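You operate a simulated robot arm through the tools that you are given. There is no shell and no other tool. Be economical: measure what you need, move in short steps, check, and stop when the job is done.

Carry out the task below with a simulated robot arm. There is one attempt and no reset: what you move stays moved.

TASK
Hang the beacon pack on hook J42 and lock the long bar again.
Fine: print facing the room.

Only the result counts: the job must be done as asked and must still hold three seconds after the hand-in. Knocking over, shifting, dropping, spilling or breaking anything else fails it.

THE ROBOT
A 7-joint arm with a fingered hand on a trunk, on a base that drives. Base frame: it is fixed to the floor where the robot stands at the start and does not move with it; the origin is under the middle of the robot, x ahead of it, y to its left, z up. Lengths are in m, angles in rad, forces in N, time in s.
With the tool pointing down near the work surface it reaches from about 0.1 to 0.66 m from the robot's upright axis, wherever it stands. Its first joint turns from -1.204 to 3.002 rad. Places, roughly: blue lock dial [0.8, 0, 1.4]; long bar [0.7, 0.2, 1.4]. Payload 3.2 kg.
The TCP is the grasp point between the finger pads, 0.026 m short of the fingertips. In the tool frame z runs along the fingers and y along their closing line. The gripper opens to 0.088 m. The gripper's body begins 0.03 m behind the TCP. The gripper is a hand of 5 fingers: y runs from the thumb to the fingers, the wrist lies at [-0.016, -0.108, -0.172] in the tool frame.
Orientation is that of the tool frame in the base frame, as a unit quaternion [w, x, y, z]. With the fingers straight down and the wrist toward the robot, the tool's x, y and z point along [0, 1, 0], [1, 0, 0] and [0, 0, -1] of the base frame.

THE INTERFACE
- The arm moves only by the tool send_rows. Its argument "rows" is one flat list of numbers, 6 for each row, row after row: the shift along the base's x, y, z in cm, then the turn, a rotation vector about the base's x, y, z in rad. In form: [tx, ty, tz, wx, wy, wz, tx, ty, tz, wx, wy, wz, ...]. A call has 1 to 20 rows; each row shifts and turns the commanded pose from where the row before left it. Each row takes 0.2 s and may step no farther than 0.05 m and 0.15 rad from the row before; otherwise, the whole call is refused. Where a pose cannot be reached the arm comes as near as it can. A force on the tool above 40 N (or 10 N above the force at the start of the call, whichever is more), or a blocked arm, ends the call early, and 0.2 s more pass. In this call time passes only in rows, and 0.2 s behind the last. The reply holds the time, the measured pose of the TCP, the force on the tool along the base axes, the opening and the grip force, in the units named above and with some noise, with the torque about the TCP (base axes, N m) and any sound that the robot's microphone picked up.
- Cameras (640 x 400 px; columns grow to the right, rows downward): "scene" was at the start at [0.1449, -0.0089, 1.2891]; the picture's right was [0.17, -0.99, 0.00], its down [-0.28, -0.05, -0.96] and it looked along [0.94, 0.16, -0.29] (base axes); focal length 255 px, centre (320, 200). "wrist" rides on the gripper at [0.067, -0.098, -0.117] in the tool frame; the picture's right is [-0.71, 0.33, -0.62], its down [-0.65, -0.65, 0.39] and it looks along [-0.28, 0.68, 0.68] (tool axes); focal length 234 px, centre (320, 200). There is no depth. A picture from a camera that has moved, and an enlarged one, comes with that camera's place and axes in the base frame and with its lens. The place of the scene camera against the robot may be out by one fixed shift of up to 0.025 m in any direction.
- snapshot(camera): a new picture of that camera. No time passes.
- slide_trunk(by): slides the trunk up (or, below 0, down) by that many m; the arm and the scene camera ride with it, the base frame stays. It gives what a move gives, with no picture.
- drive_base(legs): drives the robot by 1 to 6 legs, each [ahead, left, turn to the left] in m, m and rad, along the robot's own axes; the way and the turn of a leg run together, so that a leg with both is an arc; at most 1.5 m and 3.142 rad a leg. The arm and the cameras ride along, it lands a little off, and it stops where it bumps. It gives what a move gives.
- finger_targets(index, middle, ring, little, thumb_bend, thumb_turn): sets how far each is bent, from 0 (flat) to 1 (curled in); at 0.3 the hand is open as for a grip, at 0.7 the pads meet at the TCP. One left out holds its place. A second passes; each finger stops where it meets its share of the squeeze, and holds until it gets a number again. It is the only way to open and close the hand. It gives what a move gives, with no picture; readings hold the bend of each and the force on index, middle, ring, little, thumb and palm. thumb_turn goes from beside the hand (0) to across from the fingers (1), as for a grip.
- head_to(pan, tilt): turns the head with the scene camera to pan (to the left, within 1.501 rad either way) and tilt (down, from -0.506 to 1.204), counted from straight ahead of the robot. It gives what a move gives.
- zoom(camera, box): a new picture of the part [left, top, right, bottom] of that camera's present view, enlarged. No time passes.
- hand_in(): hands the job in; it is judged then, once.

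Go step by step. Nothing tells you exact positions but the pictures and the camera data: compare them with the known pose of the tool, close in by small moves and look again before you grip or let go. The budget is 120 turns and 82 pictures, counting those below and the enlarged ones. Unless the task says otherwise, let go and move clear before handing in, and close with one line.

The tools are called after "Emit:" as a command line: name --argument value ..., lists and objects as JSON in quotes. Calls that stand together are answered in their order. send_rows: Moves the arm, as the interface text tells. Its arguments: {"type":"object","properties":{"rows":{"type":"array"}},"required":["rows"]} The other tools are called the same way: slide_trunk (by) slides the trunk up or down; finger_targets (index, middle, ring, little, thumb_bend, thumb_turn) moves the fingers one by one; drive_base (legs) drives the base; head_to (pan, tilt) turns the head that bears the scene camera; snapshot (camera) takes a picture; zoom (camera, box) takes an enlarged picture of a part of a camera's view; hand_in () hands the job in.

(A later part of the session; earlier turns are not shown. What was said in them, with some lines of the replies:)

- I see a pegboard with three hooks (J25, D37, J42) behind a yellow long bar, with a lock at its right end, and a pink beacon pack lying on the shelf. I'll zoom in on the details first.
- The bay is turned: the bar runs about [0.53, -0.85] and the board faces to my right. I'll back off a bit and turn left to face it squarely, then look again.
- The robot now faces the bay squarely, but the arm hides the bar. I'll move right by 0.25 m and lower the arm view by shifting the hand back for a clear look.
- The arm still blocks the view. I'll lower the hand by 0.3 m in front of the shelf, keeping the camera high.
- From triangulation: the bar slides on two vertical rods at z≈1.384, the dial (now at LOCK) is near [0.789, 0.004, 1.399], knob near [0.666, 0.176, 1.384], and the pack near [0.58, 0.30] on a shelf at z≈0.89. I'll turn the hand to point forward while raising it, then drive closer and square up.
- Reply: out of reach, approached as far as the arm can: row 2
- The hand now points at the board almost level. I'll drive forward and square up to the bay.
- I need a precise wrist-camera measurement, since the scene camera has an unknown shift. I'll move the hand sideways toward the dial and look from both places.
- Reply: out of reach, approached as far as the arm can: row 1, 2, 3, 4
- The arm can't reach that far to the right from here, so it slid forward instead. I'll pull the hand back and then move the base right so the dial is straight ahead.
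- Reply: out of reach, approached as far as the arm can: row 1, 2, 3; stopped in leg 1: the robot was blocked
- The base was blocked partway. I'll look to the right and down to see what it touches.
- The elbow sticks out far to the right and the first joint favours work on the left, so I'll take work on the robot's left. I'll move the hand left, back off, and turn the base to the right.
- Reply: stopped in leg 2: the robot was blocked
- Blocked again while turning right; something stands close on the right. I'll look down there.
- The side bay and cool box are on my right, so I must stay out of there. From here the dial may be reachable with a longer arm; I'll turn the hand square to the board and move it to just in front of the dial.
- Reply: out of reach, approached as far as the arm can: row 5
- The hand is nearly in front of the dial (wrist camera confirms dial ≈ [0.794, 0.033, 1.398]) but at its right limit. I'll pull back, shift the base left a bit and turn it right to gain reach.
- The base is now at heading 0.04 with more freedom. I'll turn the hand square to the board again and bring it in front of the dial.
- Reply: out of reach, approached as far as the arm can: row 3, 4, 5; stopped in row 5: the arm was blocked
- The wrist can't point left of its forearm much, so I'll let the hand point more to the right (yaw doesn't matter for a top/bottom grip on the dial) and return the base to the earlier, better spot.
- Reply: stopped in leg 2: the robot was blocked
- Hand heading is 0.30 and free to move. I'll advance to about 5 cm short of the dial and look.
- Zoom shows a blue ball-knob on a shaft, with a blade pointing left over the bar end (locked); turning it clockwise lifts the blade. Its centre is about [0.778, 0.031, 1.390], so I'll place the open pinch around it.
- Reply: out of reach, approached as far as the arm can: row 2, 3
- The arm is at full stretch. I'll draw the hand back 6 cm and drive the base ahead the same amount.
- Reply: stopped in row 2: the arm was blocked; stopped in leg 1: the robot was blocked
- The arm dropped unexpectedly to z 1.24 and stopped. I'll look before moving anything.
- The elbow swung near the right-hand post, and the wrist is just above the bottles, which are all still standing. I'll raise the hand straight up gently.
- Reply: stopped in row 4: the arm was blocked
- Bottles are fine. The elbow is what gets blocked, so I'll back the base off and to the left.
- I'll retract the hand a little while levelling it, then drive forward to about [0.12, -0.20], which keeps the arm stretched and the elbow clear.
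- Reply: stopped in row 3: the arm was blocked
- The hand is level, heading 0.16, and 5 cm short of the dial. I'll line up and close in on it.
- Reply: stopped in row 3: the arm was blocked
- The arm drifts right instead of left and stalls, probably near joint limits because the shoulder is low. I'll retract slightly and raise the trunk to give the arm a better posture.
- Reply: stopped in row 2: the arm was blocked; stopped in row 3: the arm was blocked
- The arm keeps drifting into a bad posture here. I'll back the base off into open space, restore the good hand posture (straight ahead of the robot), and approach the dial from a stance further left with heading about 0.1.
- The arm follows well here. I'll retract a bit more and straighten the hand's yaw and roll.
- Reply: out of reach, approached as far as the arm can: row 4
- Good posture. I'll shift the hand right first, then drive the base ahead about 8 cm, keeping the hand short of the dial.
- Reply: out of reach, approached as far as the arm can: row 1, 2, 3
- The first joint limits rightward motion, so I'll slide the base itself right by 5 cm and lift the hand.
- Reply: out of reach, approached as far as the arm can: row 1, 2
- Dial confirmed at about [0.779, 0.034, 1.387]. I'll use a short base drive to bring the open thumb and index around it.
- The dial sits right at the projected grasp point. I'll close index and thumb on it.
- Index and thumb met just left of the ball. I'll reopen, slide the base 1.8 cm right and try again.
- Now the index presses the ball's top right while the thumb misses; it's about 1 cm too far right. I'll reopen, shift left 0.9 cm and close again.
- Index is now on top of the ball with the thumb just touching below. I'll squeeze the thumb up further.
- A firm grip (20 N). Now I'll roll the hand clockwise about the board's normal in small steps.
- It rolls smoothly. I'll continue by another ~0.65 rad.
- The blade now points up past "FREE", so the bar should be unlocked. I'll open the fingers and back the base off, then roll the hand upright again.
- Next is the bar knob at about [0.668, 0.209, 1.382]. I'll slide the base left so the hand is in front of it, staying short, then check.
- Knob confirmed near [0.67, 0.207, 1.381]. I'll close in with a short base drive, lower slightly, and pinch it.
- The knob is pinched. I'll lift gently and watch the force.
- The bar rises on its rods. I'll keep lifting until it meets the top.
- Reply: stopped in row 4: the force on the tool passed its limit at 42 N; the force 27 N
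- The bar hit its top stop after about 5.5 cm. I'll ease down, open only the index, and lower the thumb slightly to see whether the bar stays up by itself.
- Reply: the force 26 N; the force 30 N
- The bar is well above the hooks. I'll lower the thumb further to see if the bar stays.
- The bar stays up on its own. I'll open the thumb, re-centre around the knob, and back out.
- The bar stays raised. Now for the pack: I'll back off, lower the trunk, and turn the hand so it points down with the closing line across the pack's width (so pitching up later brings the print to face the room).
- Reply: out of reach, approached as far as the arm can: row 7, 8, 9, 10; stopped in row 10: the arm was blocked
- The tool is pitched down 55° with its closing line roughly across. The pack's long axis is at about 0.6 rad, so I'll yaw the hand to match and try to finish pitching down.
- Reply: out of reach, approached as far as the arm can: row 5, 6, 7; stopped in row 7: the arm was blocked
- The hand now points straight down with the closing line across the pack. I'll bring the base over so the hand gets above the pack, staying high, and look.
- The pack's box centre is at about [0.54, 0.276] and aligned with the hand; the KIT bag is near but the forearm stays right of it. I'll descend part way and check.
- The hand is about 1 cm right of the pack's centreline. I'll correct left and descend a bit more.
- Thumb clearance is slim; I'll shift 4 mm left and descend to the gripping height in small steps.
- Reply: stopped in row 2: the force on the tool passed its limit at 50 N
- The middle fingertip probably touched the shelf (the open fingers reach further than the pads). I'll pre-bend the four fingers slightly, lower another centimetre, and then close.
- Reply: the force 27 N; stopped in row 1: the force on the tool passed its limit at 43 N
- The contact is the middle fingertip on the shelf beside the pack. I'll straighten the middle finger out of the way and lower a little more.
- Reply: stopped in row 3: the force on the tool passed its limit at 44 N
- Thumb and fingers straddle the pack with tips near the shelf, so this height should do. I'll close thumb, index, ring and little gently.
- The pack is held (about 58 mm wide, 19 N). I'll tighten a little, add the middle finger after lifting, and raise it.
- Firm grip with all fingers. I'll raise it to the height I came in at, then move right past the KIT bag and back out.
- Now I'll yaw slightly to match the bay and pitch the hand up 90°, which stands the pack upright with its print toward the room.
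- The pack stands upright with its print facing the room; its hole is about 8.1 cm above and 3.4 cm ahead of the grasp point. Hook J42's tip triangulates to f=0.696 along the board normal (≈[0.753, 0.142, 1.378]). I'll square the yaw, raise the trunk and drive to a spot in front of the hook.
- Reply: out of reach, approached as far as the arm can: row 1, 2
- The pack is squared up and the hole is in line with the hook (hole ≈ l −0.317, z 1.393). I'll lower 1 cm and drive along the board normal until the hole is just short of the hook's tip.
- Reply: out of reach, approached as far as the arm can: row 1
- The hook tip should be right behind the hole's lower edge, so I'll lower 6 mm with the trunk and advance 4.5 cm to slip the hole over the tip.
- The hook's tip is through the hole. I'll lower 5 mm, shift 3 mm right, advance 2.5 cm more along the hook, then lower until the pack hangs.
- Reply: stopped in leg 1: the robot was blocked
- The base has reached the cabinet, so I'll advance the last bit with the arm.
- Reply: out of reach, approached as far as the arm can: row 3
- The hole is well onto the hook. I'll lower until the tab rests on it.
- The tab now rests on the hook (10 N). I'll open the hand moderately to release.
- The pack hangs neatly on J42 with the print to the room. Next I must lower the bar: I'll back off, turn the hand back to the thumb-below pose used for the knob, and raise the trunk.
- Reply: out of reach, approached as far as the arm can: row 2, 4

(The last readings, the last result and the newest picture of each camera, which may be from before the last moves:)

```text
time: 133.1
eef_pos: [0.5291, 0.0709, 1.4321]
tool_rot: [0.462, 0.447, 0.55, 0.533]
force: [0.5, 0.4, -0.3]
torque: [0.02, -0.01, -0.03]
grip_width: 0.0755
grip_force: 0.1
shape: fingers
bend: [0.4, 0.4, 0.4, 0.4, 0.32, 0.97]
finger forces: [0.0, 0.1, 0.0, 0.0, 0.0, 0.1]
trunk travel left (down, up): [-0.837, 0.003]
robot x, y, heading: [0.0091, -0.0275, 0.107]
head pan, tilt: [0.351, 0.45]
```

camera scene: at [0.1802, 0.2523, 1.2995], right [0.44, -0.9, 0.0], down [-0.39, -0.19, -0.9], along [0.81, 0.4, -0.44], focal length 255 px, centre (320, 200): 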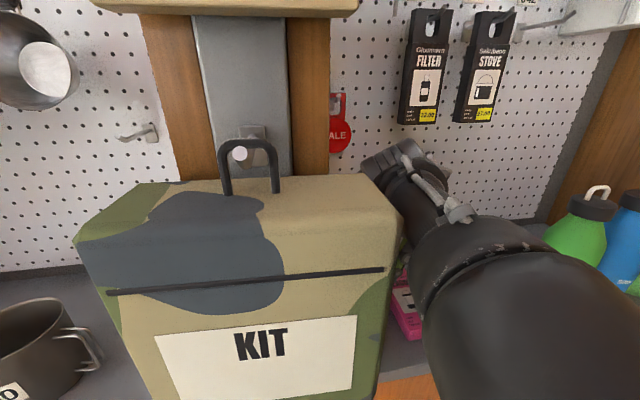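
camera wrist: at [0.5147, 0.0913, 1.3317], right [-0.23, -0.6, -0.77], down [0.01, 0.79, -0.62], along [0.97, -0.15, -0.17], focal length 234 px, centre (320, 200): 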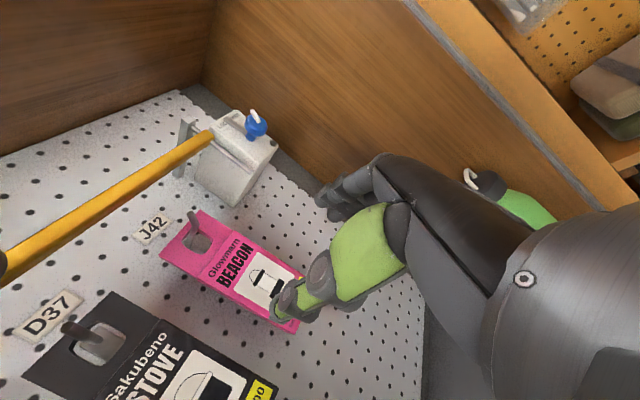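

The hand pose matches the earlier knob grip. I'll open fully and move in front of the raised knob, then check once.

Emit:
finger_targets --index 0.3 --middle 0.3 --ring 0.3 --little 0.3 --thumb_bend 0.3

Emit:
drive_base --legs '[[0.09, 0.123, 0]]'

Emit:
snapshot --camera "wrist"

```text
time: 134.1
eef_pos: [0.5304, 0.0704, 1.4328]
tool_rot: [0.462, 0.447, 0.55, 0.533]
force: [0.7, 0.0, -0.5]
torque: [-0.01, 0.01, -0.02]
grip_width: 0.0874
grip_force: 0.0
shape: fingers
bend: [0.3, 0.3, 0.3, 0.3, 0.3, 0.97]
finger forces: [0.0, 0.0, 0.0, 0.1, 0.1, 0.1]
trunk travel left (down, up): [-0.837, 0.003]
robot x, y, heading: [0.0117, -0.0293, 0.108]
head pan, tilt: [0.351, 0.45]
```

```text
time: 135.4
eef_pos: [0.6045, 0.2023, 1.4346]
tool_rot: [0.46, 0.446, 0.551, 0.535]
force: [-0.5, 0.2, -0.5]
torque: [-0.03, -0.01, -0.01]
grip_width: 0.0878
grip_force: 0.1
shape: fingers
bend: [0.3, 0.3, 0.3, 0.3, 0.3, 0.97]
finger forces: [0.0, 0.1, 0.0, 0.0, 0.0, 0.0]
trunk travel left (down, up): [-0.837, 0.003]
robot x, y, heading: [0.0865, 0.1065, 0.111]
head pan, tilt: [0.351, 0.45]
```

```text
3 pictures are left
camera wrist: at [0.4777, 0.2439, 1.3346], right [-0.49, -0.8, 0.36], down [0.5, -0.59, -0.63], along [0.72, -0.13, 0.69], focal length 234 px, centre (320, 200)
```

wrist: 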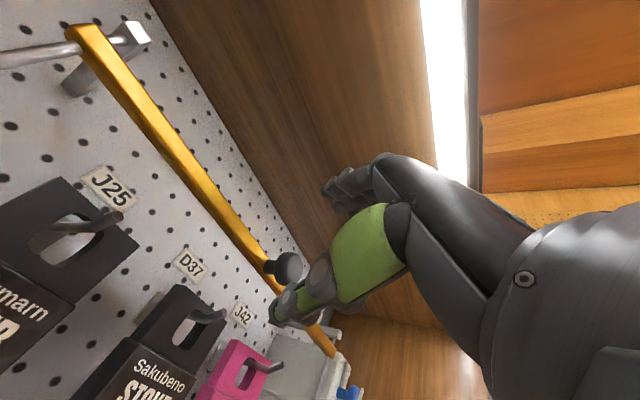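

Knob is at about [0.67, 0.207, 1.43], matching expectation. I'll close in and pinch it as before.

Emit:
send_rows --rows '[0, 0, -0.4, 0, 0, 0]'

Emit:
drive_base --legs '[[0.059, -0.006, 0]]'

Emit:
finger_targets --index 0.8 --thumb_bend 0.8

```text
time: 135.8
eef_pos: [0.6044, 0.2021, 1.4307]
tool_rot: [0.462, 0.446, 0.551, 0.534]
force: [-0.4, 0.1, -0.5]
torque: [-0.01, -0.02, 0.04]
grip_width: 0.0875
grip_force: 0.1
shape: fingers
bend: [0.3, 0.3, 0.3, 0.3, 0.3, 0.97]
finger forces: [0.0, 0.0, 0.0, 0.0, 0.0, 0.0]
trunk travel left (down, up): [-0.837, 0.003]
robot x, y, heading: [0.088, 0.1029, 0.11]
head pan, tilt: [0.351, 0.45]
```

```text
time: 136.8
eef_pos: [0.6594, 0.2043, 1.4295]
tool_rot: [0.461, 0.446, 0.55, 0.535]
force: [-0.1, 1.1, -0.5]
torque: [0.03, 0.03, -0.03]
grip_width: 0.0877
grip_force: 0.0
shape: fingers
bend: [0.3, 0.3, 0.3, 0.3, 0.3, 0.97]
finger forces: [0.0, 0.0, 0.0, 0.0, 0.1, 0.0]
trunk travel left (down, up): [-0.837, 0.003]
robot x, y, heading: [0.1486, 0.1029, 0.106]
head pan, tilt: [0.351, 0.45]
```

```text
time: 137.8
eef_pos: [0.6658, 0.2045, 1.4267]
tool_rot: [0.461, 0.447, 0.553, 0.532]
force: [-0.2, -1.0, -13.1]
torque: [0.01, -0.19, 0.0]
grip_width: 0.0135
grip_force: 15.9
shape: fingers
bend: [0.73, 0.3, 0.3, 0.3, 0.62, 0.97]
finger forces: [9.9, 0.0, 0.1, 0.0, 20.9, 0.0]
trunk travel left (down, up): [-0.837, 0.003]
robot x, y, heading: [0.1468, 0.1, 0.111]
head pan, tilt: [0.351, 0.45]
```

The knob is gripped. I'll lower the bar about 5 cm back to its resting height.

Emit:
send_rows --rows '[0, 0, -1.2, 0, 0, 0, 0, 0, -1.2, 0, 0, 0, 0, 0, -1.2, 0, 0, 0, 0, 0, -0.8, 0, 0, 0]'

Emit:
send_rows --rows '[0, 0, -0.4, 0, 0, 0, 0, 0, -0.4, 0, 0, 0, 0, 0, -0.4, 0, 0, 0, 0, 0, -0.4, 0, 0, 0]'

```text
time: 138.8
eef_pos: [0.6671, 0.2039, 1.3848]
tool_rot: [0.461, 0.446, 0.551, 0.534]
force: [6.3, -0.3, 1.0]
torque: [0.1, -0.27, -0.01]
grip_width: 0.0127
grip_force: 14.1
shape: fingers
bend: [0.73, 0.3, 0.3, 0.3, 0.65, 0.97]
finger forces: [14.8, 0.0, 0.0, 0.0, 14.6, 0.0]
trunk travel left (down, up): [-0.837, 0.003]
robot x, y, heading: [0.1455, 0.1058, 0.109]
head pan, tilt: [0.351, 0.45]
```

```text
time: 139.8
eef_pos: [0.6644, 0.2039, 1.3702]
tool_rot: [0.461, 0.446, 0.55, 0.536]
force: [9.2, 1.7, 9.0]
torque: [0.15, -0.18, -0.03]
grip_width: 0.0122
grip_force: 14.9
shape: fingers
bend: [0.73, 0.3, 0.3, 0.3, 0.67, 0.97]
finger forces: [18.9, 0.1, 0.1, 0.0, 10.8, 0.0]
trunk travel left (down, up): [-0.837, 0.003]
robot x, y, heading: [0.1466, 0.1025, 0.113]
head pan, tilt: [0.351, 0.45]
```

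Emit:
send_rows --rows '[0, 0, -0.4, 0, 0, 0, 0, 0, -0.4, 0, 0, 0]'

```text
time: 140.4
eef_pos: [0.6632, 0.2039, 1.3638]
tool_rot: [0.462, 0.445, 0.548, 0.537]
force: [10.4, 1.1, 24.5]
torque: [0.2, 0.23, -0.11]
grip_width: 0.0121
grip_force: 15.7
shape: fingers
bend: [0.47, 0.3, 0.3, 0.3, 0.76, 0.97]
finger forces: [27.0, 0.0, 0.0, 0.0, 5.1, 0.1]
trunk travel left (down, up): [-0.837, 0.003]
robot x, y, heading: [0.1483, 0.1042, 0.107]
head pan, tilt: [0.351, 0.45]
```

The bar is firmly at the bottom. I'll ease up, open, and back out, then go to the dial.

Emit:
send_rows --rows '[0, 0, 0.5, 0, 0, 0, 0, 0, 0.4, 0, 0, 0]'

Emit:
finger_targets --index 0.3 --thumb_bend 0.3

Emit:
send_rows --rows '[0, 0, 0.7, 0, 0, 0]'

Emit:
drive_base --legs '[[-0.15, 0, 0]]'

Emit:
zoom --camera "scene" --box '[290, 70, 530, 270]'

```text
time: 141.0
eef_pos: [0.6645, 0.2034, 1.3665]
tool_rot: [0.46, 0.445, 0.554, 0.533]
force: [3.1, -0.3, 4.2]
torque: [0.1, 0.09, -0.08]
grip_width: 0.0112
grip_force: 16.6
shape: fingers
bend: [0.5, 0.3, 0.3, 0.3, 0.75, 0.96]
finger forces: [17.9, 0.1, 0.0, 0.0, 14.7, 0.0]
trunk travel left (down, up): [-0.837, 0.003]
robot x, y, heading: [0.1473, 0.101, 0.108]
head pan, tilt: [0.351, 0.45]
```

```text
time: 142.0
eef_pos: [0.6634, 0.2036, 1.3699]
tool_rot: [0.461, 0.446, 0.55, 0.535]
force: [-0.6, 0.0, 0.2]
torque: [-0.01, -0.01, -0.01]
grip_width: 0.0874
grip_force: 0.0
shape: fingers
bend: [0.3, 0.3, 0.3, 0.3, 0.3, 0.97]
finger forces: [0.0, 0.0, 0.0, 0.0, 0.1, 0.1]
trunk travel left (down, up): [-0.837, 0.003]
robot x, y, heading: [0.1438, 0.0969, 0.114]
head pan, tilt: [0.351, 0.45]
```

```text
time: 142.4
eef_pos: [0.6626, 0.2032, 1.3776]
tool_rot: [0.461, 0.446, 0.55, 0.535]
force: [0.0, 0.3, -0.8]
torque: [0.0, 0.01, 0.01]
grip_width: 0.0873
grip_force: 0.1
shape: fingers
bend: [0.3, 0.3, 0.3, 0.3, 0.3, 0.97]
finger forces: [0.1, 0.0, 0.0, 0.0, 0.0, 0.1]
trunk travel left (down, up): [-0.837, 0.003]
robot x, y, heading: [0.1459, 0.1026, 0.11]
head pan, tilt: [0.351, 0.45]
```

```text
time: 143.8
eef_pos: [0.5147, 0.1858, 1.3781]
tool_rot: [0.462, 0.447, 0.551, 0.533]
force: [-0.1, 0.7, -0.6]
torque: [0.01, 0.03, -0.01]
grip_width: 0.0876
grip_force: 0.2
shape: fingers
bend: [0.3, 0.3, 0.3, 0.3, 0.3, 0.97]
finger forces: [0.0, 0.0, 0.0, 0.0, 0.1, 0.0]
trunk travel left (down, up): [-0.837, 0.003]
robot x, y, heading: [-0.0059, 0.0842, 0.106]
head pan, tilt: [0.351, 0.45]
```

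```text
2.00 times, centred on (410, 170) of scene
camera zoom: at [0.1324, 0.1078, 1.5493], right [0.44, -0.9, 0.0], down [-0.39, -0.19, -0.9], along [0.81, 0.4, -0.44], focal length 511 px, centre (140, 260)
```

zoom: 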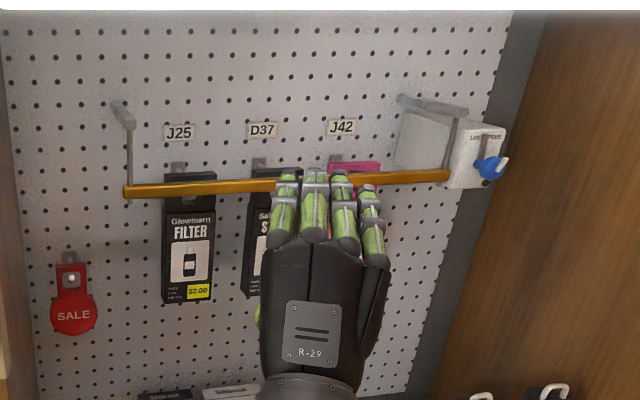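

The bar is down and the blade is up (free). I'll roll the hand into the same pose it had when it finished freeing the dial, then retrace that path in.

Emit:
send_rows --rows '[0, 0, 0, 0.098, 0.069, 0, 0, 0, 0, 0.098, 0.069, 0, 0, 0, 0, 0.098, 0.069, 0, 0, 0, 0, 0.098, 0.069, 0, 0, 0, 0, 0.106, 0.075, 0, 0, 0, 0, 0.106, 0.075, 0, 0, 0, 0, 0.106, 0.075, 0, 0, 0, 0, 0.106, 0.075, 0, 0, 0, 0, 0.106, 0.075, 0]'

Emit:
drive_base --legs '[[0.12, -0.19, 0]]'

```text
time: 145.8
eef_pos: [0.5126, 0.1851, 1.3769]
tool_rot: [0.024, 0.744, 0.373, 0.553]
force: [0.0, 0.2, -0.3]
torque: [-0.02, 0.03, 0.04]
grip_width: 0.0874
grip_force: 0.1
shape: fingers
bend: [0.3, 0.3, 0.3, 0.3, 0.3, 0.97]
finger forces: [0.0, 0.1, 0.1, 0.0, 0.1, 0.1]
trunk travel left (down, up): [-0.837, 0.003]
robot x, y, heading: [-0.0032, 0.0866, 0.109]
head pan, tilt: [0.351, 0.45]
```

```text
time: 147.5
eef_pos: [0.6502, 0.0109, 1.3775]
tool_rot: [0.026, 0.743, 0.375, 0.553]
force: [0.2, -0.1, -0.1]
torque: [-0.02, 0.0, 0.02]
grip_width: 0.0873
grip_force: 0.0
shape: fingers
bend: [0.3, 0.3, 0.3, 0.3, 0.3, 0.97]
finger forces: [0.1, 0.0, 0.0, 0.0, 0.0, 0.0]
trunk travel left (down, up): [-0.837, 0.003]
robot x, y, heading: [0.1352, -0.0932, 0.112]
head pan, tilt: [0.351, 0.45]
```

Pose matches. I'll raise 0.8 cm and drive in most of the way.

Emit:
send_rows --rows '[0, 0, 0.8, 0, 0, 0]'

Emit:
drive_base --legs '[[0.085, 0.0, 0]]'

```text
time: 147.9
eef_pos: [0.6496, 0.0099, 1.3857]
tool_rot: [0.026, 0.742, 0.375, 0.554]
force: [-0.8, 0.2, 0.4]
torque: [0.01, 0.0, 0.0]
grip_width: 0.0874
grip_force: 0.1
shape: fingers
bend: [0.3, 0.3, 0.3, 0.3, 0.3, 0.97]
finger forces: [0.0, 0.0, 0.1, 0.1, 0.1, 0.0]
trunk travel left (down, up): [-0.837, 0.003]
robot x, y, heading: [0.1361, -0.094, 0.115]
head pan, tilt: [0.351, 0.45]
```

```text
time: 149.0
eef_pos: [0.7337, 0.0173, 1.3869]
tool_rot: [0.026, 0.744, 0.375, 0.553]
force: [-0.1, 1.0, 0.9]
torque: [0.0, 0.05, 0.01]
grip_width: 0.0876
grip_force: 0.1
shape: fingers
bend: [0.3, 0.3, 0.3, 0.3, 0.3, 0.97]
finger forces: [0.0, 0.1, 0.1, 0.0, 0.0, 0.0]
trunk travel left (down, up): [-0.837, 0.003]
robot x, y, heading: [0.2166, -0.0846, 0.111]
head pan, tilt: [0.351, 0.45]
```

Emit:
drive_base --legs '[[0.038, 0.008, 0]]'

Emit:
send_rows --rows '[0, 0, -0.1, 0, 0, 0]'

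```text
time: 149.9
eef_pos: [0.7665, 0.0294, 1.3867]
tool_rot: [0.025, 0.742, 0.375, 0.556]
force: [-0.7, 0.1, 0.5]
torque: [-0.01, 0.02, -0.02]
grip_width: 0.0873
grip_force: 0.0
shape: fingers
bend: [0.3, 0.3, 0.3, 0.3, 0.3, 0.97]
finger forces: [0.0, 0.0, 0.0, 0.1, 0.0, 0.1]
trunk travel left (down, up): [-0.837, 0.003]
robot x, y, heading: [0.255, -0.0715, 0.112]
head pan, tilt: [0.351, 0.45]
```

```text
time: 150.3
eef_pos: [0.7673, 0.0293, 1.3861]
tool_rot: [0.025, 0.742, 0.375, 0.555]
force: [-0.6, 0.2, 0.7]
torque: [-0.01, -0.02, 0.0]
grip_width: 0.0872
grip_force: 0.0
shape: fingers
bend: [0.3, 0.3, 0.3, 0.3, 0.3, 0.97]
finger forces: [0.0, 0.0, 0.1, 0.0, 0.0, 0.0]
trunk travel left (down, up): [-0.837, 0.003]
robot x, y, heading: [0.2551, -0.0702, 0.109]
head pan, tilt: [0.351, 0.45]
```

The hand is within a few millimetres of where it let go of the dial. I'll close index and thumb on it.

Emit:
finger_targets --index 0.8 --thumb_bend 0.9

```text
time: 151.3
eef_pos: [0.7708, 0.0307, 1.3832]
tool_rot: [0.025, 0.744, 0.376, 0.552]
force: [-1.0, -0.4, -7.4]
torque: [0.06, -0.07, -0.29]
grip_width: 0.0162
grip_force: 19.9
shape: fingers
bend: [0.45, 0.3, 0.3, 0.3, 0.75, 0.96]
finger forces: [20.4, 0.1, 0.0, 0.0, 19.8, 0.0]
trunk travel left (down, up): [-0.837, 0.003]
robot x, y, heading: [0.251, -0.0685, 0.107]
head pan, tilt: [0.351, 0.45]
```

A firm 20 N grip. Now I'll roll back counter-clockwise in reverse.

Emit:
send_rows --rows '[0, 0, -0.04, -0.106, -0.075, 0, 0.02, -0.02, -0.04, -0.106, -0.075, 0, 0.02, -0.02, -0.04, -0.106, -0.075, 0, 0.03, -0.03, -0.03, -0.106, -0.075, 0, 0.03, -0.03, -0.03, -0.106, -0.075, 0]'

Emit:
send_rows --rows '[0.03, -0.04, 0, -0.098, -0.069, 0, 0.03, -0.04, 0, -0.098, -0.069, 0, 0.03, -0.04, 0, -0.098, -0.069, 0, 0.03, -0.04, 0, -0.098, -0.069, 0, 0, 0, 0, -0.098, -0.069, 0]'

Emit:
zoom --camera "wrist" --box '[200, 120, 440, 270]'

```text
time: 152.5
eef_pos: [0.7747, 0.026, 1.3803]
tool_rot: [0.285, 0.596, 0.495, 0.564]
force: [3.4, -6.1, -14.8]
torque: [0.13, 0.03, -0.21]
grip_width: 0.0155
grip_force: 19.7
shape: fingers
bend: [0.46, 0.3, 0.3, 0.3, 0.75, 0.96]
finger forces: [18.3, 0.0, 0.0, 0.0, 21.8, 0.1]
trunk travel left (down, up): [-0.837, 0.003]
robot x, y, heading: [0.254, -0.0698, 0.111]
head pan, tilt: [0.351, 0.45]
```

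```text
time: 153.7
eef_pos: [0.7786, 0.0217, 1.3815]
tool_rot: [0.501, 0.409, 0.556, 0.522]
force: [7.0, -13.9, -5.4]
torque: [0.3, -0.06, -0.13]
grip_width: 0.0155
grip_force: 21.7
shape: fingers
bend: [0.46, 0.3, 0.3, 0.3, 0.75, 0.97]
finger forces: [22.0, 0.0, 0.0, 0.0, 20.6, 0.1]
trunk travel left (down, up): [-0.837, 0.003]
robot x, y, heading: [0.2508, -0.0725, 0.112]
head pan, tilt: [0.351, 0.45]
```

```text
2.67 times, centred on (320, 195) of wrist
camera zoom: at [0.6591, 0.0557, 1.2713], right [-0.52, -0.76, 0.39], down [0.53, -0.65, -0.54], along [0.67, -0.07, 0.74], focal length 624 px, centre (320, 213)
```

zoom: 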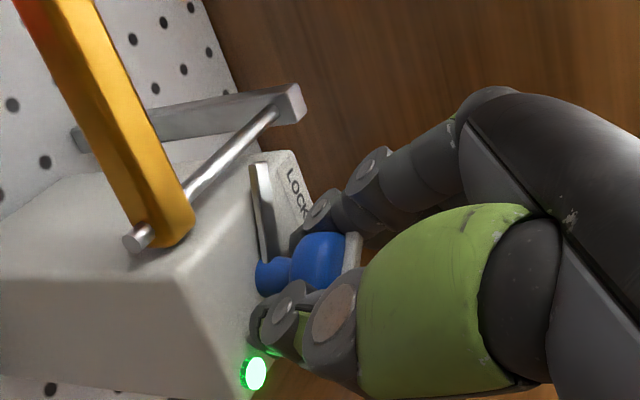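

The blade is nearly down but roughly 0.3 rad short of its original LOCK angle. I'll keep rolling, re-centring slightly to the left.

Emit:
send_rows --rows '[-0.15, 0.2, 0, -0.098, -0.069, 0, -0.15, 0.2, 0, -0.098, -0.069, 0, -0.1, 0.1, 0, -0.098, -0.069, 0]'

```text
time: 154.5
eef_pos: [0.7782, 0.0258, 1.3794]
tool_rot: [0.555, 0.351, 0.559, 0.507]
force: [-11.6, -22.5, -6.3]
torque: [0.47, -0.36, -0.13]
grip_width: 0.0136
grip_force: 28.5
shape: fingers
bend: [0.46, 0.3, 0.3, 0.3, 0.77, 0.98]
finger forces: [29.5, 0.1, 0.1, 0.1, 27.6, 0.0]
out of reach, approached as far as the arm can: row 1, 2, 3
trunk travel left (down, up): [-0.837, 0.003]
robot x, y, heading: [0.2553, -0.0757, 0.107]
head pan, tilt: [0.351, 0.45]
```

The arm is at its roll limit, so I'll ratchet: open, roll back 0.6 rad, regrip, and turn again.

Emit:
finger_targets --index 0.3 --thumb_bend 0.3

Emit:
send_rows --rows '[-0.2, 0, 0.1, 0.098, 0.069, 0, -0.2, 0.1, 0.1, 0.098, 0.069, 0, -0.1, 0.1, 0.1, 0.098, 0.069, 0, 0, 0, 0, 0.098, 0.069, 0, 0, 0, 0, 0.098, 0.069, 0, 0, 0, 0, 0.098, 0.069, 0]'

```text
time: 155.5
eef_pos: [0.7814, 0.0393, 1.3761]
tool_rot: [0.556, 0.349, 0.563, 0.502]
force: [-2.6, 5.3, 1.9]
torque: [-0.2, -0.14, 0.05]
grip_width: 0.09
grip_force: 3.0
shape: fingers
bend: [0.29, 0.28, 0.3, 0.3, 0.3, 0.97]
finger forces: [4.2, 1.6, 0.1, 0.1, 0.0, 0.0]
trunk travel left (down, up): [-0.837, 0.003]
robot x, y, heading: [0.2515, -0.0704, 0.11]
head pan, tilt: [0.351, 0.45]
```

```text
time: 156.9
eef_pos: [0.7659, 0.0474, 1.3775]
tool_rot: [0.311, 0.579, 0.502, 0.562]
force: [-23.8, 8.1, -5.2]
torque: [-0.44, -0.93, 0.5]
grip_width: 0.083
grip_force: 10.6
shape: fingers
bend: [0.33, 0.3, 0.3, 0.3, 0.3, 0.97]
finger forces: [20.1, 0.0, 0.0, 0.1, 0.0, 0.0]
trunk travel left (down, up): [-0.837, 0.003]
robot x, y, heading: [0.2537, -0.0723, 0.111]
head pan, tilt: [0.351, 0.45]
```

I drifted 1.5 cm left on opening and touched something with the index. I'll back off, re-centre, and come in again.

Emit:
drive_base --legs '[[-0.07, -0.01, 0]]'

Emit:
send_rows --rows '[0, 0, 0.3, 0, 0, 0]'

```text
time: 157.9
eef_pos: [0.712, 0.0267, 1.3731]
tool_rot: [0.308, 0.582, 0.502, 0.56]
force: [-0.2, 0.2, 0.1]
torque: [0.02, 0.01, 0.04]
grip_width: 0.0877
grip_force: 0.2
shape: fingers
bend: [0.3, 0.3, 0.3, 0.3, 0.3, 0.97]
finger forces: [0.0, 0.0, 0.1, 0.0, 0.0, 0.1]
trunk travel left (down, up): [-0.837, 0.003]
robot x, y, heading: [0.1852, -0.0896, 0.11]
head pan, tilt: [0.351, 0.45]
```

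```text
time: 158.3
eef_pos: [0.7124, 0.0284, 1.3757]
tool_rot: [0.309, 0.583, 0.502, 0.56]
force: [0.1, -0.2, 0.1]
torque: [0.01, 0.01, -0.01]
grip_width: 0.0875
grip_force: 0.2
shape: fingers
bend: [0.3, 0.3, 0.3, 0.3, 0.3, 0.97]
finger forces: [0.1, 0.0, 0.1, 0.0, 0.0, 0.0]
trunk travel left (down, up): [-0.837, 0.003]
robot x, y, heading: [0.185, -0.0881, 0.108]
head pan, tilt: [0.351, 0.45]
```

Emit:
send_rows --rows '[0, 0, 0.8, 0, 0, 0]'

Emit:
drive_base --legs '[[0.055, -0.006, 0]]'

```text
time: 158.7
eef_pos: [0.7096, 0.0262, 1.3869]
tool_rot: [0.308, 0.582, 0.502, 0.561]
force: [0.0, -0.2, 0.1]
torque: [0.02, 0.0, 0.03]
grip_width: 0.0879
grip_force: 0.0
shape: fingers
bend: [0.3, 0.3, 0.3, 0.3, 0.3, 0.97]
finger forces: [0.0, 0.0, 0.0, 0.0, 0.1, 0.1]
trunk travel left (down, up): [-0.837, 0.003]
robot x, y, heading: [0.1869, -0.0863, 0.109]
head pan, tilt: [0.351, 0.45]
```

```text
time: 159.6
eef_pos: [0.7626, 0.0252, 1.3873]
tool_rot: [0.31, 0.581, 0.501, 0.561]
force: [-1.0, -0.2, -0.3]
torque: [0.01, 0.02, 0.01]
grip_width: 0.0878
grip_force: 0.1
shape: fingers
bend: [0.3, 0.3, 0.3, 0.3, 0.3, 0.97]
finger forces: [0.0, 0.1, 0.1, 0.0, 0.1, 0.1]
trunk travel left (down, up): [-0.837, 0.003]
robot x, y, heading: [0.24, -0.0851, 0.111]
head pan, tilt: [0.351, 0.45]
```

Emit:
drive_base --legs '[[0.009, 0.003, 0]]'

Emit:
finger_targets --index 0.8 --thumb_bend 0.9

```text
time: 160.4
eef_pos: [0.7731, 0.0294, 1.3865]
tool_rot: [0.31, 0.582, 0.501, 0.561]
force: [0.4, -0.3, 0.8]
torque: [0.01, 0.01, -0.03]
grip_width: 0.0877
grip_force: 0.1
shape: fingers
bend: [0.3, 0.3, 0.3, 0.3, 0.3, 0.97]
finger forces: [0.0, 0.0, 0.0, 0.0, 0.0, 0.1]
trunk travel left (down, up): [-0.837, 0.003]
robot x, y, heading: [0.2502, -0.0826, 0.113]
head pan, tilt: [0.351, 0.45]
```

```text
time: 161.4
eef_pos: [0.7722, 0.0297, 1.3859]
tool_rot: [0.309, 0.581, 0.502, 0.561]
force: [-4.5, -1.5, -4.1]
torque: [0.18, -0.36, -0.04]
grip_width: 0.0131
grip_force: 24.0
shape: fingers
bend: [0.56, 0.3, 0.3, 0.3, 0.75, 0.95]
finger forces: [30.2, 0.1, 0.1, 0.0, 17.5, 0.1]
trunk travel left (down, up): [-0.837, 0.003]
robot x, y, heading: [0.2524, -0.0871, 0.114]
head pan, tilt: [0.351, 0.45]
```

An excellent grip. I'll turn counter-clockwise again.

Emit:
send_rows --rows '[0.03, -0.03, 0, -0.098, -0.069, 0, 0.03, -0.03, 0, -0.098, -0.069, 0, 0.03, -0.03, 0, -0.098, -0.069, 0, 0.03, -0.03, 0, -0.098, -0.069, 0]'

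```text
time: 162.4
eef_pos: [0.7727, 0.0306, 1.3863]
tool_rot: [0.482, 0.426, 0.556, 0.526]
force: [-12.7, -0.5, -14.1]
torque: [-0.06, 0.24, 0.15]
grip_width: 0.007
grip_force: 24.6
shape: fingers
bend: [0.59, 0.3, 0.3, 0.3, 0.77, 0.93]
finger forces: [12.8, 0.1, 0.0, 0.0, 36.1, 0.1]
trunk travel left (down, up): [-0.837, 0.003]
robot x, y, heading: [0.2485, -0.0813, 0.108]
head pan, tilt: [0.351, 0.45]
```

The grip width shrank near the end, suggesting the dial met its stop and slipped. I'll release, back off, and use my last picture to check.

Emit:
finger_targets --index 0.3 --thumb_bend 0.3

Emit:
drive_base --legs '[[-0.04, -0.01, 0]]'

Emit:
zoom --camera "wrist" --box '[130, 125, 450, 325]'

```text
time: 163.4
eef_pos: [0.775, 0.0273, 1.3862]
tool_rot: [0.483, 0.428, 0.554, 0.526]
force: [0.3, 0.8, -0.3]
torque: [0.0, -0.01, 0.0]
grip_width: 0.0873
grip_force: 0.0
shape: fingers
bend: [0.3, 0.3, 0.3, 0.3, 0.3, 0.97]
finger forces: [0.0, 0.0, 0.0, 0.1, 0.0, 0.0]
trunk travel left (down, up): [-0.837, 0.003]
robot x, y, heading: [0.2501, -0.081, 0.109]
head pan, tilt: [0.351, 0.45]
```

```text
time: 164.2
eef_pos: [0.7406, 0.0165, 1.3849]
tool_rot: [0.481, 0.429, 0.555, 0.526]
force: [-0.3, 0.1, -0.5]
torque: [-0.01, 0.0, 0.03]
grip_width: 0.0873
grip_force: 0.0
shape: fingers
bend: [0.3, 0.3, 0.3, 0.3, 0.3, 0.97]
finger forces: [0.1, 0.1, 0.0, 0.0, 0.0, 0.1]
trunk travel left (down, up): [-0.837, 0.003]
robot x, y, heading: [0.2146, -0.1, 0.113]
head pan, tilt: [0.351, 0.45]
```

```text
2.00 times, centred on (290, 225) of wrist
camera zoom: at [0.6171, 0.054, 1.2797], right [-0.5, -0.78, 0.38], down [0.51, -0.62, -0.59], along [0.7, -0.1, 0.71], focal length 468 px, centre (380, 150)
```

zoom: 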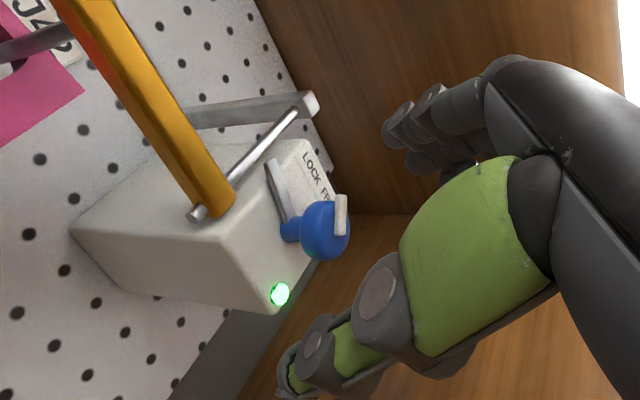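

The blade is back across the bar end and the pointer is at LOCK, matching the original state; the pack hangs on J42 behind the lowered bar. I'll move clear and hand in.

Emit:
drive_base --legs '[[-0.18, 0, 0]]'

Emit:
hand_in

```text
time: 165.8
eef_pos: [0.5583, -0.0071, 1.3851]
tool_rot: [0.482, 0.43, 0.553, 0.526]
force: [-0.5, -0.2, 0.3]
torque: [-0.01, 0.0, 0.01]
grip_width: 0.0874
grip_force: 0.1
shape: fingers
bend: [0.3, 0.3, 0.3, 0.3, 0.3, 0.97]
finger forces: [0.0, 0.0, 0.0, 0.0, 0.0, 0.1]
trunk travel left (down, up): [-0.837, 0.003]
robot x, y, heading: [0.0316, -0.1116, 0.109]
head pan, tilt: [0.351, 0.45]
```

```text
The job is handed in.
```

The beacon pack hangs on hook J42 with its print facing the room, the long bar is down, the dial is back at LOCK, and the job is handed in; my last picture showed the blade back across the bar end, at about its original angle.
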